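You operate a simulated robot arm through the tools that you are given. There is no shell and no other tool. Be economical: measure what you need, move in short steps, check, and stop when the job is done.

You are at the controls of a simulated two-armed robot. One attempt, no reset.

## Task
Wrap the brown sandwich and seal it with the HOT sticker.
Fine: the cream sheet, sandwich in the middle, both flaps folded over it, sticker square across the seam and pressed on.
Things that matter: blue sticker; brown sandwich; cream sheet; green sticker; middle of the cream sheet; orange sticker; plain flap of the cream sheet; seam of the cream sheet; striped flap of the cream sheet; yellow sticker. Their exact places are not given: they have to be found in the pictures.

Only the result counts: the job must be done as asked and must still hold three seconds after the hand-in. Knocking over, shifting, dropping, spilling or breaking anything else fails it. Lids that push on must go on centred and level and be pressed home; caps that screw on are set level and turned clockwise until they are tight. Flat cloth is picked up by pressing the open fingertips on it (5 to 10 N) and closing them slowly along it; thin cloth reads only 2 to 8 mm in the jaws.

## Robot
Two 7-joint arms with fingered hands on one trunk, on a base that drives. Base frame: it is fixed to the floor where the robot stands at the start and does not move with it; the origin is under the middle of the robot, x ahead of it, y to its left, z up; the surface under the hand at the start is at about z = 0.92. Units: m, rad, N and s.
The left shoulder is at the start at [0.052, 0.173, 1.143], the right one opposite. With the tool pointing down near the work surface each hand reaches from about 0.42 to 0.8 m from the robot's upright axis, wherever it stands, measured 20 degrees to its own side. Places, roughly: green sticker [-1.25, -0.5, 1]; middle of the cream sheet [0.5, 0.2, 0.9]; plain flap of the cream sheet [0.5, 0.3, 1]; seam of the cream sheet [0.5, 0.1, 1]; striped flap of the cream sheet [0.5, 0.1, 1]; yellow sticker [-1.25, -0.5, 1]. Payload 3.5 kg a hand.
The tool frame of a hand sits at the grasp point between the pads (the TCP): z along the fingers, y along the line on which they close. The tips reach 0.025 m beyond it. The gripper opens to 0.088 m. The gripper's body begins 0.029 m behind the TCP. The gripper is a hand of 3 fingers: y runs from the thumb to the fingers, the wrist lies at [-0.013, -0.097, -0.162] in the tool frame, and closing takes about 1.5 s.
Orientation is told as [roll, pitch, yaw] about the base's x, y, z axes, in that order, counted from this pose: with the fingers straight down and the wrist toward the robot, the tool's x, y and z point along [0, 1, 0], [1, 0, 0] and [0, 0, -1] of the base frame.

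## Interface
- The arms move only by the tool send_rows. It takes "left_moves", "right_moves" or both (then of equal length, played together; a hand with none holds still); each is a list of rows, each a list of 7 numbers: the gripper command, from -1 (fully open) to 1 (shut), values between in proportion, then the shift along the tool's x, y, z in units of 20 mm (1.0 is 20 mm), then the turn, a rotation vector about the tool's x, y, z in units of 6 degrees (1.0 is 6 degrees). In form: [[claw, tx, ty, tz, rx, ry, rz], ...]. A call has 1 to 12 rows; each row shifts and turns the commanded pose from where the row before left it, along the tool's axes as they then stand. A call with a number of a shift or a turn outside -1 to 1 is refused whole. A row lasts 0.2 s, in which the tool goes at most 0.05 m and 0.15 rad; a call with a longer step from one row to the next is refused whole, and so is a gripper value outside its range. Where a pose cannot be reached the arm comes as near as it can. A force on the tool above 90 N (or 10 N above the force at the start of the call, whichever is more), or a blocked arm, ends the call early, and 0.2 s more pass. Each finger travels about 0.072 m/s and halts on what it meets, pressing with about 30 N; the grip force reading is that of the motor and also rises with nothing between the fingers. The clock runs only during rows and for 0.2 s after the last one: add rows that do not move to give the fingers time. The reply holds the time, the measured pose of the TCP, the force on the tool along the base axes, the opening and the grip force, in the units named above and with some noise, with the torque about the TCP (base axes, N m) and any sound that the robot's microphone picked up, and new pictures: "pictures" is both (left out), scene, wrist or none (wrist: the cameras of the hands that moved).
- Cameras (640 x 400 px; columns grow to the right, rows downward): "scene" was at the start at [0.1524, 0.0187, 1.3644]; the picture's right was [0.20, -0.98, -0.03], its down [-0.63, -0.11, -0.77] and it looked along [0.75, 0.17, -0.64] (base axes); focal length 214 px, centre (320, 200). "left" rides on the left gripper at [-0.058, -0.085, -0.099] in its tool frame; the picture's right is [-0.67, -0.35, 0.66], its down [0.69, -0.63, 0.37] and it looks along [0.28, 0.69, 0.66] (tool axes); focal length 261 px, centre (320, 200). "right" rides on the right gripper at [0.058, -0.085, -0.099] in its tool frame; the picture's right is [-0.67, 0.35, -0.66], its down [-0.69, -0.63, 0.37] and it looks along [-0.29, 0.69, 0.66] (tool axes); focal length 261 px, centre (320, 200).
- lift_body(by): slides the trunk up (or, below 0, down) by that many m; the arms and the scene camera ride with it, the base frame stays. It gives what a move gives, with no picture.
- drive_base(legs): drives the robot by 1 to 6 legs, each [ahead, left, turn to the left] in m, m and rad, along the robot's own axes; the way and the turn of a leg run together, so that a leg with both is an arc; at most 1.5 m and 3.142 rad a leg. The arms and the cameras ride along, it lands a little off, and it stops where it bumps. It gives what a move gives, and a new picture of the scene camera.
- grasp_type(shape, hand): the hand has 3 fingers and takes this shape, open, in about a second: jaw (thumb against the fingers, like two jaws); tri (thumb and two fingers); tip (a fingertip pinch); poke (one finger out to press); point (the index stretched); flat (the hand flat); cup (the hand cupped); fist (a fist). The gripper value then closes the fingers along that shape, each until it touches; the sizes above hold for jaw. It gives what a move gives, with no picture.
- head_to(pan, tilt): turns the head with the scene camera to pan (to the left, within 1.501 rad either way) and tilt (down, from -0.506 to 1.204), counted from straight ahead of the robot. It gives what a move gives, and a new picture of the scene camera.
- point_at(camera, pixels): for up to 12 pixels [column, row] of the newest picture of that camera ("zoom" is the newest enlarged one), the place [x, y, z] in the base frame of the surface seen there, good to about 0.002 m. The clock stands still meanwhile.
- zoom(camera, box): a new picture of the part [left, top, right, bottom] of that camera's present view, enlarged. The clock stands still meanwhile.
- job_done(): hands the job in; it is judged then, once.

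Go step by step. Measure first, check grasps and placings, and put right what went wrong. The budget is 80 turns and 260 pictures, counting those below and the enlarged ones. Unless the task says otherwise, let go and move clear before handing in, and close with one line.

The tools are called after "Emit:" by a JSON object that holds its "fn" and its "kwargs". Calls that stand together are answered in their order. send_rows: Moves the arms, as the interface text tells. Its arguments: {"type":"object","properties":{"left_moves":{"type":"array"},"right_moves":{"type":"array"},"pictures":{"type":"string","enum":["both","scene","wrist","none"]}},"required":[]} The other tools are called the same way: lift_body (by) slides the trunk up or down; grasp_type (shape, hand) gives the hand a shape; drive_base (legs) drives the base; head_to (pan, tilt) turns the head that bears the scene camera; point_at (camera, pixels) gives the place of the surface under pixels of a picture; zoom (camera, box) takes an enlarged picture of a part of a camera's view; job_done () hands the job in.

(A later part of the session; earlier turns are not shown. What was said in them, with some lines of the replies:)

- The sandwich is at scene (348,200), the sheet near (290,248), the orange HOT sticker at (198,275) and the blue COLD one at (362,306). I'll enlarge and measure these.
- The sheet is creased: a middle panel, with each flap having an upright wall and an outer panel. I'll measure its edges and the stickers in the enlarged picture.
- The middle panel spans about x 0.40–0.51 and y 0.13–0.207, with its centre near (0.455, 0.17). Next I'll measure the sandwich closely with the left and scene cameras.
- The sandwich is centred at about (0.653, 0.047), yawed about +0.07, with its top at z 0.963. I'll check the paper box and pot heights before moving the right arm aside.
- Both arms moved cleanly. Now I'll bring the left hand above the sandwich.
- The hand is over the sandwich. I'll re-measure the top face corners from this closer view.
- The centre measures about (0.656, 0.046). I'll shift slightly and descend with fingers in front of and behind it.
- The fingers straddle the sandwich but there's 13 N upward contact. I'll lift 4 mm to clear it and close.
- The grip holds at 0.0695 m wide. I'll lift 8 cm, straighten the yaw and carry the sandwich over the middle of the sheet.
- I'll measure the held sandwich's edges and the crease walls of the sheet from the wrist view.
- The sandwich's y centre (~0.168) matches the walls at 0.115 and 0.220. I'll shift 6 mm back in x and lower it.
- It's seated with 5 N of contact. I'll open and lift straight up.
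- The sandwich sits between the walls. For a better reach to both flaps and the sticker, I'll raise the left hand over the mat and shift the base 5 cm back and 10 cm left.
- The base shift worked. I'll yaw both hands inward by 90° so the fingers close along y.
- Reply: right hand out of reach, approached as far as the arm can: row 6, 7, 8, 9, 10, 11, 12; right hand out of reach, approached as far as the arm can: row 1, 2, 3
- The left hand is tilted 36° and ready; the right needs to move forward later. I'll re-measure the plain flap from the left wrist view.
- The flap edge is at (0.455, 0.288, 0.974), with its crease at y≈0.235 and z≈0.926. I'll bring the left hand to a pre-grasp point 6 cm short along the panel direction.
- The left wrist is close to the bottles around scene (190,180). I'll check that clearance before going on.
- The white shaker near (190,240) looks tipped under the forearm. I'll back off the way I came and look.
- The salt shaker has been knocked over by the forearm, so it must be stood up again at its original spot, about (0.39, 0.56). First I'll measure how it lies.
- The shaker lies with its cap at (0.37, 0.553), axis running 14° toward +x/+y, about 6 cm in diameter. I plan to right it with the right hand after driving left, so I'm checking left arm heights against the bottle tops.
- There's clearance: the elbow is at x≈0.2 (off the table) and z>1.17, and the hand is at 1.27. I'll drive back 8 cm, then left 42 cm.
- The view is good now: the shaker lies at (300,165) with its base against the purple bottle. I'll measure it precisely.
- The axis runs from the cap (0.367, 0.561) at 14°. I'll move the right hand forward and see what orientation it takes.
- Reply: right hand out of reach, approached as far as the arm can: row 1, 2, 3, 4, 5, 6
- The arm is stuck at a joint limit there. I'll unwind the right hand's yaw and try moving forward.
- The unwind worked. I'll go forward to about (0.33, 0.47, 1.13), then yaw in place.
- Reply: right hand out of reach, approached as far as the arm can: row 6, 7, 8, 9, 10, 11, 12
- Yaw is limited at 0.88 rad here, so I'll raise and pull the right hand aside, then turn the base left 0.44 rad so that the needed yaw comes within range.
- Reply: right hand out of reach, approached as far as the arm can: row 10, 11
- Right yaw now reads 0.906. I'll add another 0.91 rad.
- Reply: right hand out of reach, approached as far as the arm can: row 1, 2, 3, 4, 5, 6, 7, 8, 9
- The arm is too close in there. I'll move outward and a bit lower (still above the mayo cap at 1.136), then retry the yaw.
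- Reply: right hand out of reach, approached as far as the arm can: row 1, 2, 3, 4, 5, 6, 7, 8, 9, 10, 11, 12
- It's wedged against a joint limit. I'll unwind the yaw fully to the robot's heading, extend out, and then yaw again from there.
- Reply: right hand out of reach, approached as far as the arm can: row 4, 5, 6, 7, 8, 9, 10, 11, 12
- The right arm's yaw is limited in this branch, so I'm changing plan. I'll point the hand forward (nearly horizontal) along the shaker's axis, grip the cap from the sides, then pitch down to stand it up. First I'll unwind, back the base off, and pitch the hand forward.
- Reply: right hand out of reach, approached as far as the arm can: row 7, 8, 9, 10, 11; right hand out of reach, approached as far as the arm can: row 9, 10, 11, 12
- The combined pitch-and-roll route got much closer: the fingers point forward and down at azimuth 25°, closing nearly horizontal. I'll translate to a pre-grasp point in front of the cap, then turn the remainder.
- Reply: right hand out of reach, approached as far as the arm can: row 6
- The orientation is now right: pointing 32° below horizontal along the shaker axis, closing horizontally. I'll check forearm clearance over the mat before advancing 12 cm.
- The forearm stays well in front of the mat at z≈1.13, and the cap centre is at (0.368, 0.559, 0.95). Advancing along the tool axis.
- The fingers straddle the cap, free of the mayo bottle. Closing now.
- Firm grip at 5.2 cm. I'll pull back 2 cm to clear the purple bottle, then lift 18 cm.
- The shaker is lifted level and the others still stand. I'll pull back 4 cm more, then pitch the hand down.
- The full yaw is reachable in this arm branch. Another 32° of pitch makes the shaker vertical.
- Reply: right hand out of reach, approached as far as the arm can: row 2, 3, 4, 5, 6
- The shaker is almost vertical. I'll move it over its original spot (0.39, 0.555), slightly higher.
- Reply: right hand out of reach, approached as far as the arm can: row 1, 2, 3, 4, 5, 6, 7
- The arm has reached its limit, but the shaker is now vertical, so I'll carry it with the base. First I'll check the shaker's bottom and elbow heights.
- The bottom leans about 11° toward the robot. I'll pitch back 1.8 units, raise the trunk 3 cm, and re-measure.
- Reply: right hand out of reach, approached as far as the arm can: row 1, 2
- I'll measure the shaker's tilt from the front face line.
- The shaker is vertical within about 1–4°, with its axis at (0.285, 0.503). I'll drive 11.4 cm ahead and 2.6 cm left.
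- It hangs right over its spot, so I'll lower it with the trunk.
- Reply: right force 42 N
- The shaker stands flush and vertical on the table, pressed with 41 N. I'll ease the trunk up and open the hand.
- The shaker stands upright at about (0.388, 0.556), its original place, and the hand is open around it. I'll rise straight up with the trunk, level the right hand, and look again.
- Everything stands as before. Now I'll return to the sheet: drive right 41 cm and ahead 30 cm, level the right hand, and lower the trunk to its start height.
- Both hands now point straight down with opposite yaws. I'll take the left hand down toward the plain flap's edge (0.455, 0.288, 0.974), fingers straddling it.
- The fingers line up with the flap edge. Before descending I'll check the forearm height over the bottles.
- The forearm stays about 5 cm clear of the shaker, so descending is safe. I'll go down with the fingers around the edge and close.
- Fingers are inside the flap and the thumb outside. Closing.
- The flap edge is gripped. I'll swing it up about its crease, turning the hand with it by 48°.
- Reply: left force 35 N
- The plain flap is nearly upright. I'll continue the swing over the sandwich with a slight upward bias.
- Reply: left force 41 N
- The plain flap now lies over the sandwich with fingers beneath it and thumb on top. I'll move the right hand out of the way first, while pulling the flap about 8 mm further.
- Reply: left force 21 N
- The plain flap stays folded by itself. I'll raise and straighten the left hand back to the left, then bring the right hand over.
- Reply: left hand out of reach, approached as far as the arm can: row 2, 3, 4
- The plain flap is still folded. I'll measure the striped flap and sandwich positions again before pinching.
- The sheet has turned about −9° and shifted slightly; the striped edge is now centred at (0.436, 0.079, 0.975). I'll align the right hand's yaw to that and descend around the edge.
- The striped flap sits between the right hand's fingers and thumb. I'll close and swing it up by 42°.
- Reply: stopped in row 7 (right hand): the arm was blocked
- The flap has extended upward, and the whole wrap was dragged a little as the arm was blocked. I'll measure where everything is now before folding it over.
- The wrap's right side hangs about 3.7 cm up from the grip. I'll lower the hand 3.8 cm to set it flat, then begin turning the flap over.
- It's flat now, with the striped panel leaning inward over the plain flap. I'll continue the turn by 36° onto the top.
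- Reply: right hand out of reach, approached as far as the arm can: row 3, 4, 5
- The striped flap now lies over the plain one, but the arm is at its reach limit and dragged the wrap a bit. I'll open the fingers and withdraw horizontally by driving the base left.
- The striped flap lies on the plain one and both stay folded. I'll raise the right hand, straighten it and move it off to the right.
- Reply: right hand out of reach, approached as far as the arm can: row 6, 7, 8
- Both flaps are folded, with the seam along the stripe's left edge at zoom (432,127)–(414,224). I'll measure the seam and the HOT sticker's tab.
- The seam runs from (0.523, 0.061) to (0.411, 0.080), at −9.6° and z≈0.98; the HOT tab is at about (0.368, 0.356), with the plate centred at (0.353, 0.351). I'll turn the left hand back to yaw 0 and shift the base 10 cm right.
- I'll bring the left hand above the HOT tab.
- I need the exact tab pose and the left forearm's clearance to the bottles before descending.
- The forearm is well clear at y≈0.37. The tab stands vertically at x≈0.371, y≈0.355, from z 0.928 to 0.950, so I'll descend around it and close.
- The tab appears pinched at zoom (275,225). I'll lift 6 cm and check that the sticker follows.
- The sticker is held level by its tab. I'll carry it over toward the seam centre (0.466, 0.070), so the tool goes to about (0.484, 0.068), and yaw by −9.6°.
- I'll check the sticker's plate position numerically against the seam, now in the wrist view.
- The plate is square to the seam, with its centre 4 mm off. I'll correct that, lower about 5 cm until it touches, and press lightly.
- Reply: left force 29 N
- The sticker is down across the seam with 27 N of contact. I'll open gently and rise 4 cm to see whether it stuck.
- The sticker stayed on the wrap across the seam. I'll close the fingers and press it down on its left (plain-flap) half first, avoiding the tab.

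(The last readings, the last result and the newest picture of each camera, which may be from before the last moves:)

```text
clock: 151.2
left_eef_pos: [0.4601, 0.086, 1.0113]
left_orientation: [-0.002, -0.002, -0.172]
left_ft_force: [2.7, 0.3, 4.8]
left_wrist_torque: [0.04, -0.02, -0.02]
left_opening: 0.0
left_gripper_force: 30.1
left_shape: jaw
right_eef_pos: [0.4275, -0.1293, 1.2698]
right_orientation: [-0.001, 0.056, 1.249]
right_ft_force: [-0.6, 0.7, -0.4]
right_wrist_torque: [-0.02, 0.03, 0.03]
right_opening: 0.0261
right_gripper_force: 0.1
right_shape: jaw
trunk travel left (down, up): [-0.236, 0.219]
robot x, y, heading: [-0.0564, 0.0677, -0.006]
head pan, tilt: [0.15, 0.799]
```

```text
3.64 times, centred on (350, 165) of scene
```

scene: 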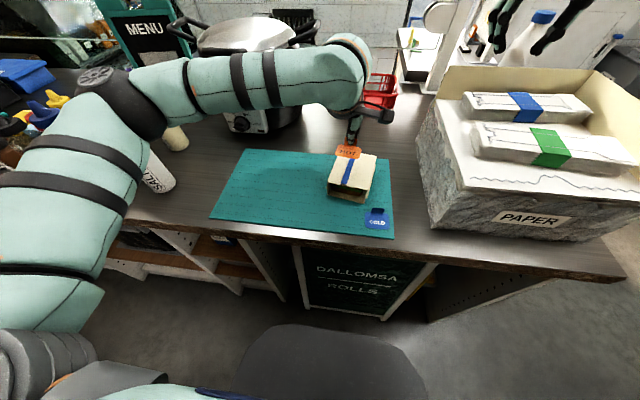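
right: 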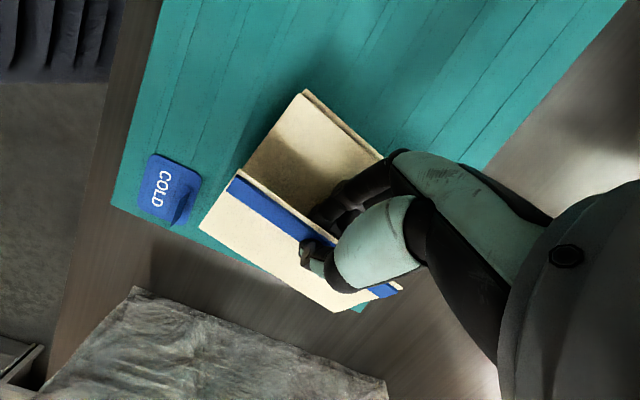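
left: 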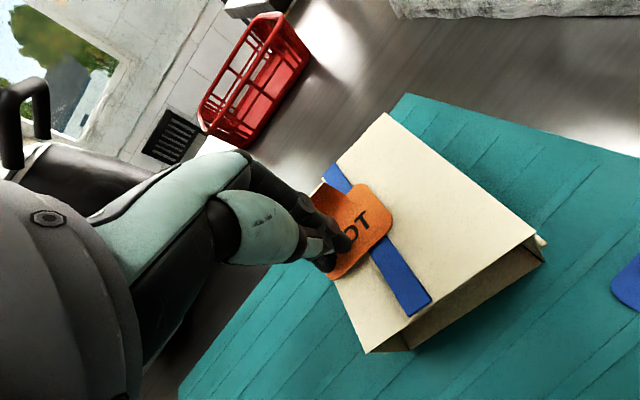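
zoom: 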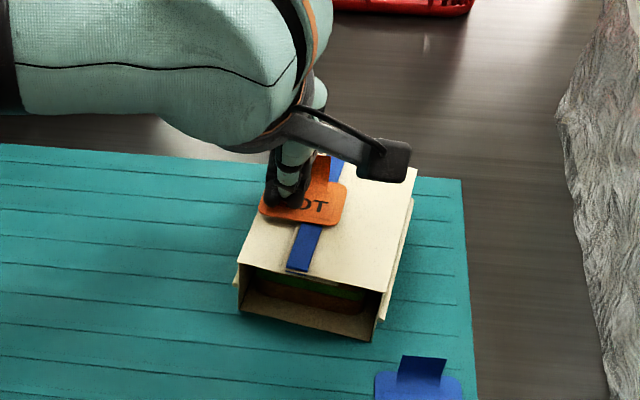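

It touches at 5 N. I'll press harder here, then at the centre and the right half, then rise.

Emit:
{"fn": "send_rows", "kwargs": {"left_moves": [[1, 0, 0, 0.15, 0, 0, 0], [1, 0, 0, 0.1, 0, 0, 0], [1, 0, 0, 0, 0, 0, 0], [1, 0, 0, -0.6, 0, 0, 0], [1, -0.7, 0, 0, 0, 0, 0], [1, 0, 0, 0.5, 0, 0, 0], [1, 0, 0, 0.1, 0, 0, 0], [1, 0, 0, 0, 0, 0, 0], [1, 0, 0, 0, 0, 0, 0]], "pictures": "none"}}

Emit:
{"fn": "send_rows", "kwargs": {"left_moves": [[1, 0, 0, -0.6, 0, 0, 0], [1, -0.65, 0, 0, 0, 0, 0], [1, 0, 0, 0.5, 0, 0, 0], [1, 0, 0, 0.1, 0, 0, 0], [1, 0, 0, 0, 0, 0, 0]], "pictures": "none"}}

Emit:
{"fn": "send_rows", "kwargs": {"left_moves": [[1, 0, 0, -0.6, 0, 0, 0], [1, 0, 0, -1, 0, 0, 0], [1, 0, 0, -1, 0, 0, 0], [1, 0, 0, -1, 0, 0, 0], [1, 0, 0, -1, 0, 0, 0], [1, 0.5, 0, -1, 0, 0, 0], [1, 1, 0, -1, 0, 0, 0], [1, 1, 0, 0, 0, 0, 0], [1, 1, 0, 0, 0, 0, 0], [1, 1, 0, 0, 0, 0, 0], [1, 1, 0, 0, 0, 0, 0]], "pictures": "both"}}

Emit:
{"fn": "zoom", "kwargs": {"camera": "scene", "box": [280, 110, 420, 220]}}

```text
clock: 153.2
left_eef_pos: [0.457, 0.0708, 1.0087]
left_orientation: [-0.002, -0.005, -0.172]
left_ft_force: [3.2, -2.5, 14.6]
left_wrist_torque: [-0.06, -0.01, 0.02]
left_opening: 0.0001
left_gripper_force: 29.9
left_shape: jaw
right_eef_pos: [0.4273, -0.1285, 1.2707]
right_orientation: [0.0, 0.055, 1.247]
right_ft_force: [-0.6, 0.2, 0.1]
right_wrist_torque: [0.01, 0.03, -0.02]
right_opening: 0.0263
right_gripper_force: 0.0
right_shape: jaw
trunk travel left (down, up): [-0.236, 0.219]
robot x, y, heading: [-0.0602, 0.0627, -0.01]
head pan, tilt: [0.15, 0.799]
```

```text
clock: 154.4
left_eef_pos: [0.454, 0.0581, 1.0073]
left_orientation: [-0.002, -0.006, -0.172]
left_ft_force: [3.9, -1.1, 16.0]
left_wrist_torque: [-0.02, -0.05, 0.02]
left_opening: 0.0
left_gripper_force: 30.3
left_shape: jaw
right_eef_pos: [0.4262, -0.1287, 1.2713]
right_orientation: [-0.001, 0.054, 1.247]
right_ft_force: [0.0, 0.3, -0.2]
right_wrist_torque: [-0.02, 0.0, -0.02]
right_opening: 0.0263
right_gripper_force: 0.2
right_shape: jaw
trunk travel left (down, up): [-0.236, 0.219]
robot x, y, heading: [-0.0589, 0.0628, -0.006]
head pan, tilt: [0.15, 0.799]
```

```text
clock: 156.8
left_eef_pos: [0.4727, 0.1696, 1.1381]
left_orientation: [-0.003, -0.002, -0.175]
left_ft_force: [-0.3, -0.4, -0.4]
left_wrist_torque: [-0.01, -0.01, 0.0]
left_opening: 0.0
left_gripper_force: 29.5
left_shape: jaw
right_eef_pos: [0.429, -0.1285, 1.2702]
right_orientation: [0.001, 0.054, 1.247]
right_ft_force: [0.3, 0.6, 0.3]
right_wrist_torque: [-0.01, -0.04, 0.05]
right_opening: 0.0266
right_gripper_force: 0.1
right_shape: jaw
trunk travel left (down, up): [-0.236, 0.219]
robot x, y, heading: [-0.0596, 0.0611, -0.008]
head pan, tilt: [0.15, 0.799]
```

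scene: 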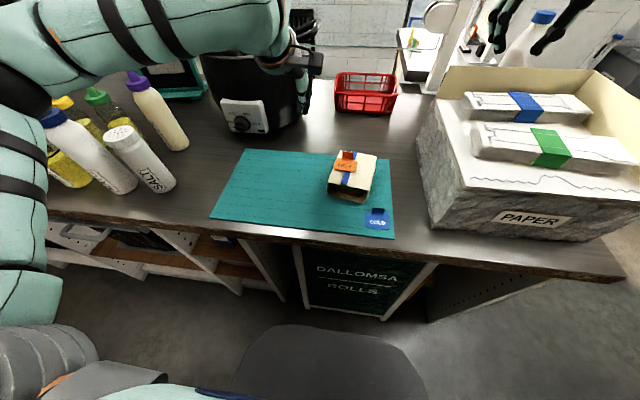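
left: 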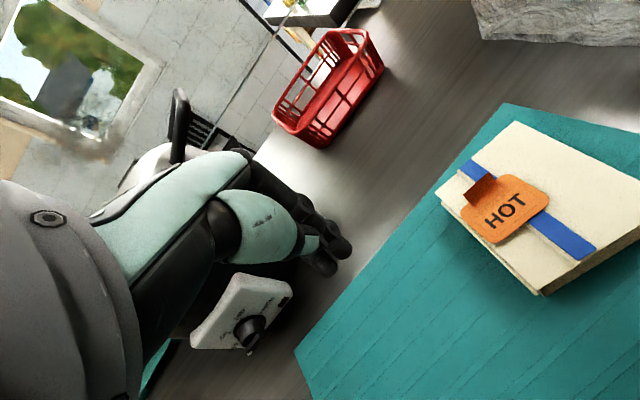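

```text
3.64 times, centred on (350, 165) of scene
```

zoom: 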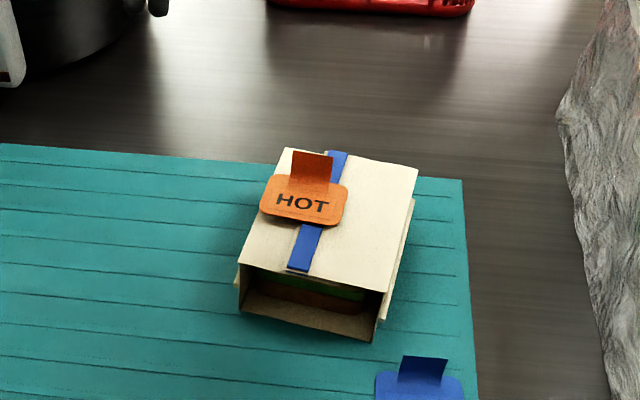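

The HOT sticker lies square across the seam and was pressed with about 15 N at the middle and right. Both flaps are closed over the sandwich, the shaker and bottles stand, and both hands are clear, so I'm handing in.

Emit:
{"fn": "job_done", "kwargs": {}}

```text
The job is handed in.
```

The brown sandwich is wrapped in the cream sheet with both flaps folded over it, and the HOT sticker is pressed on square across the seam. On the way I knocked over the salt shaker with the left forearm. I stood it back up at about its original spot, estimated from the earlier pictures. The wrap also ended up shifted roughly 10 cm to the right and turned about 10° on the mat. I couldn't check that the sandwich is still exactly in the middle, because the flaps cover it.
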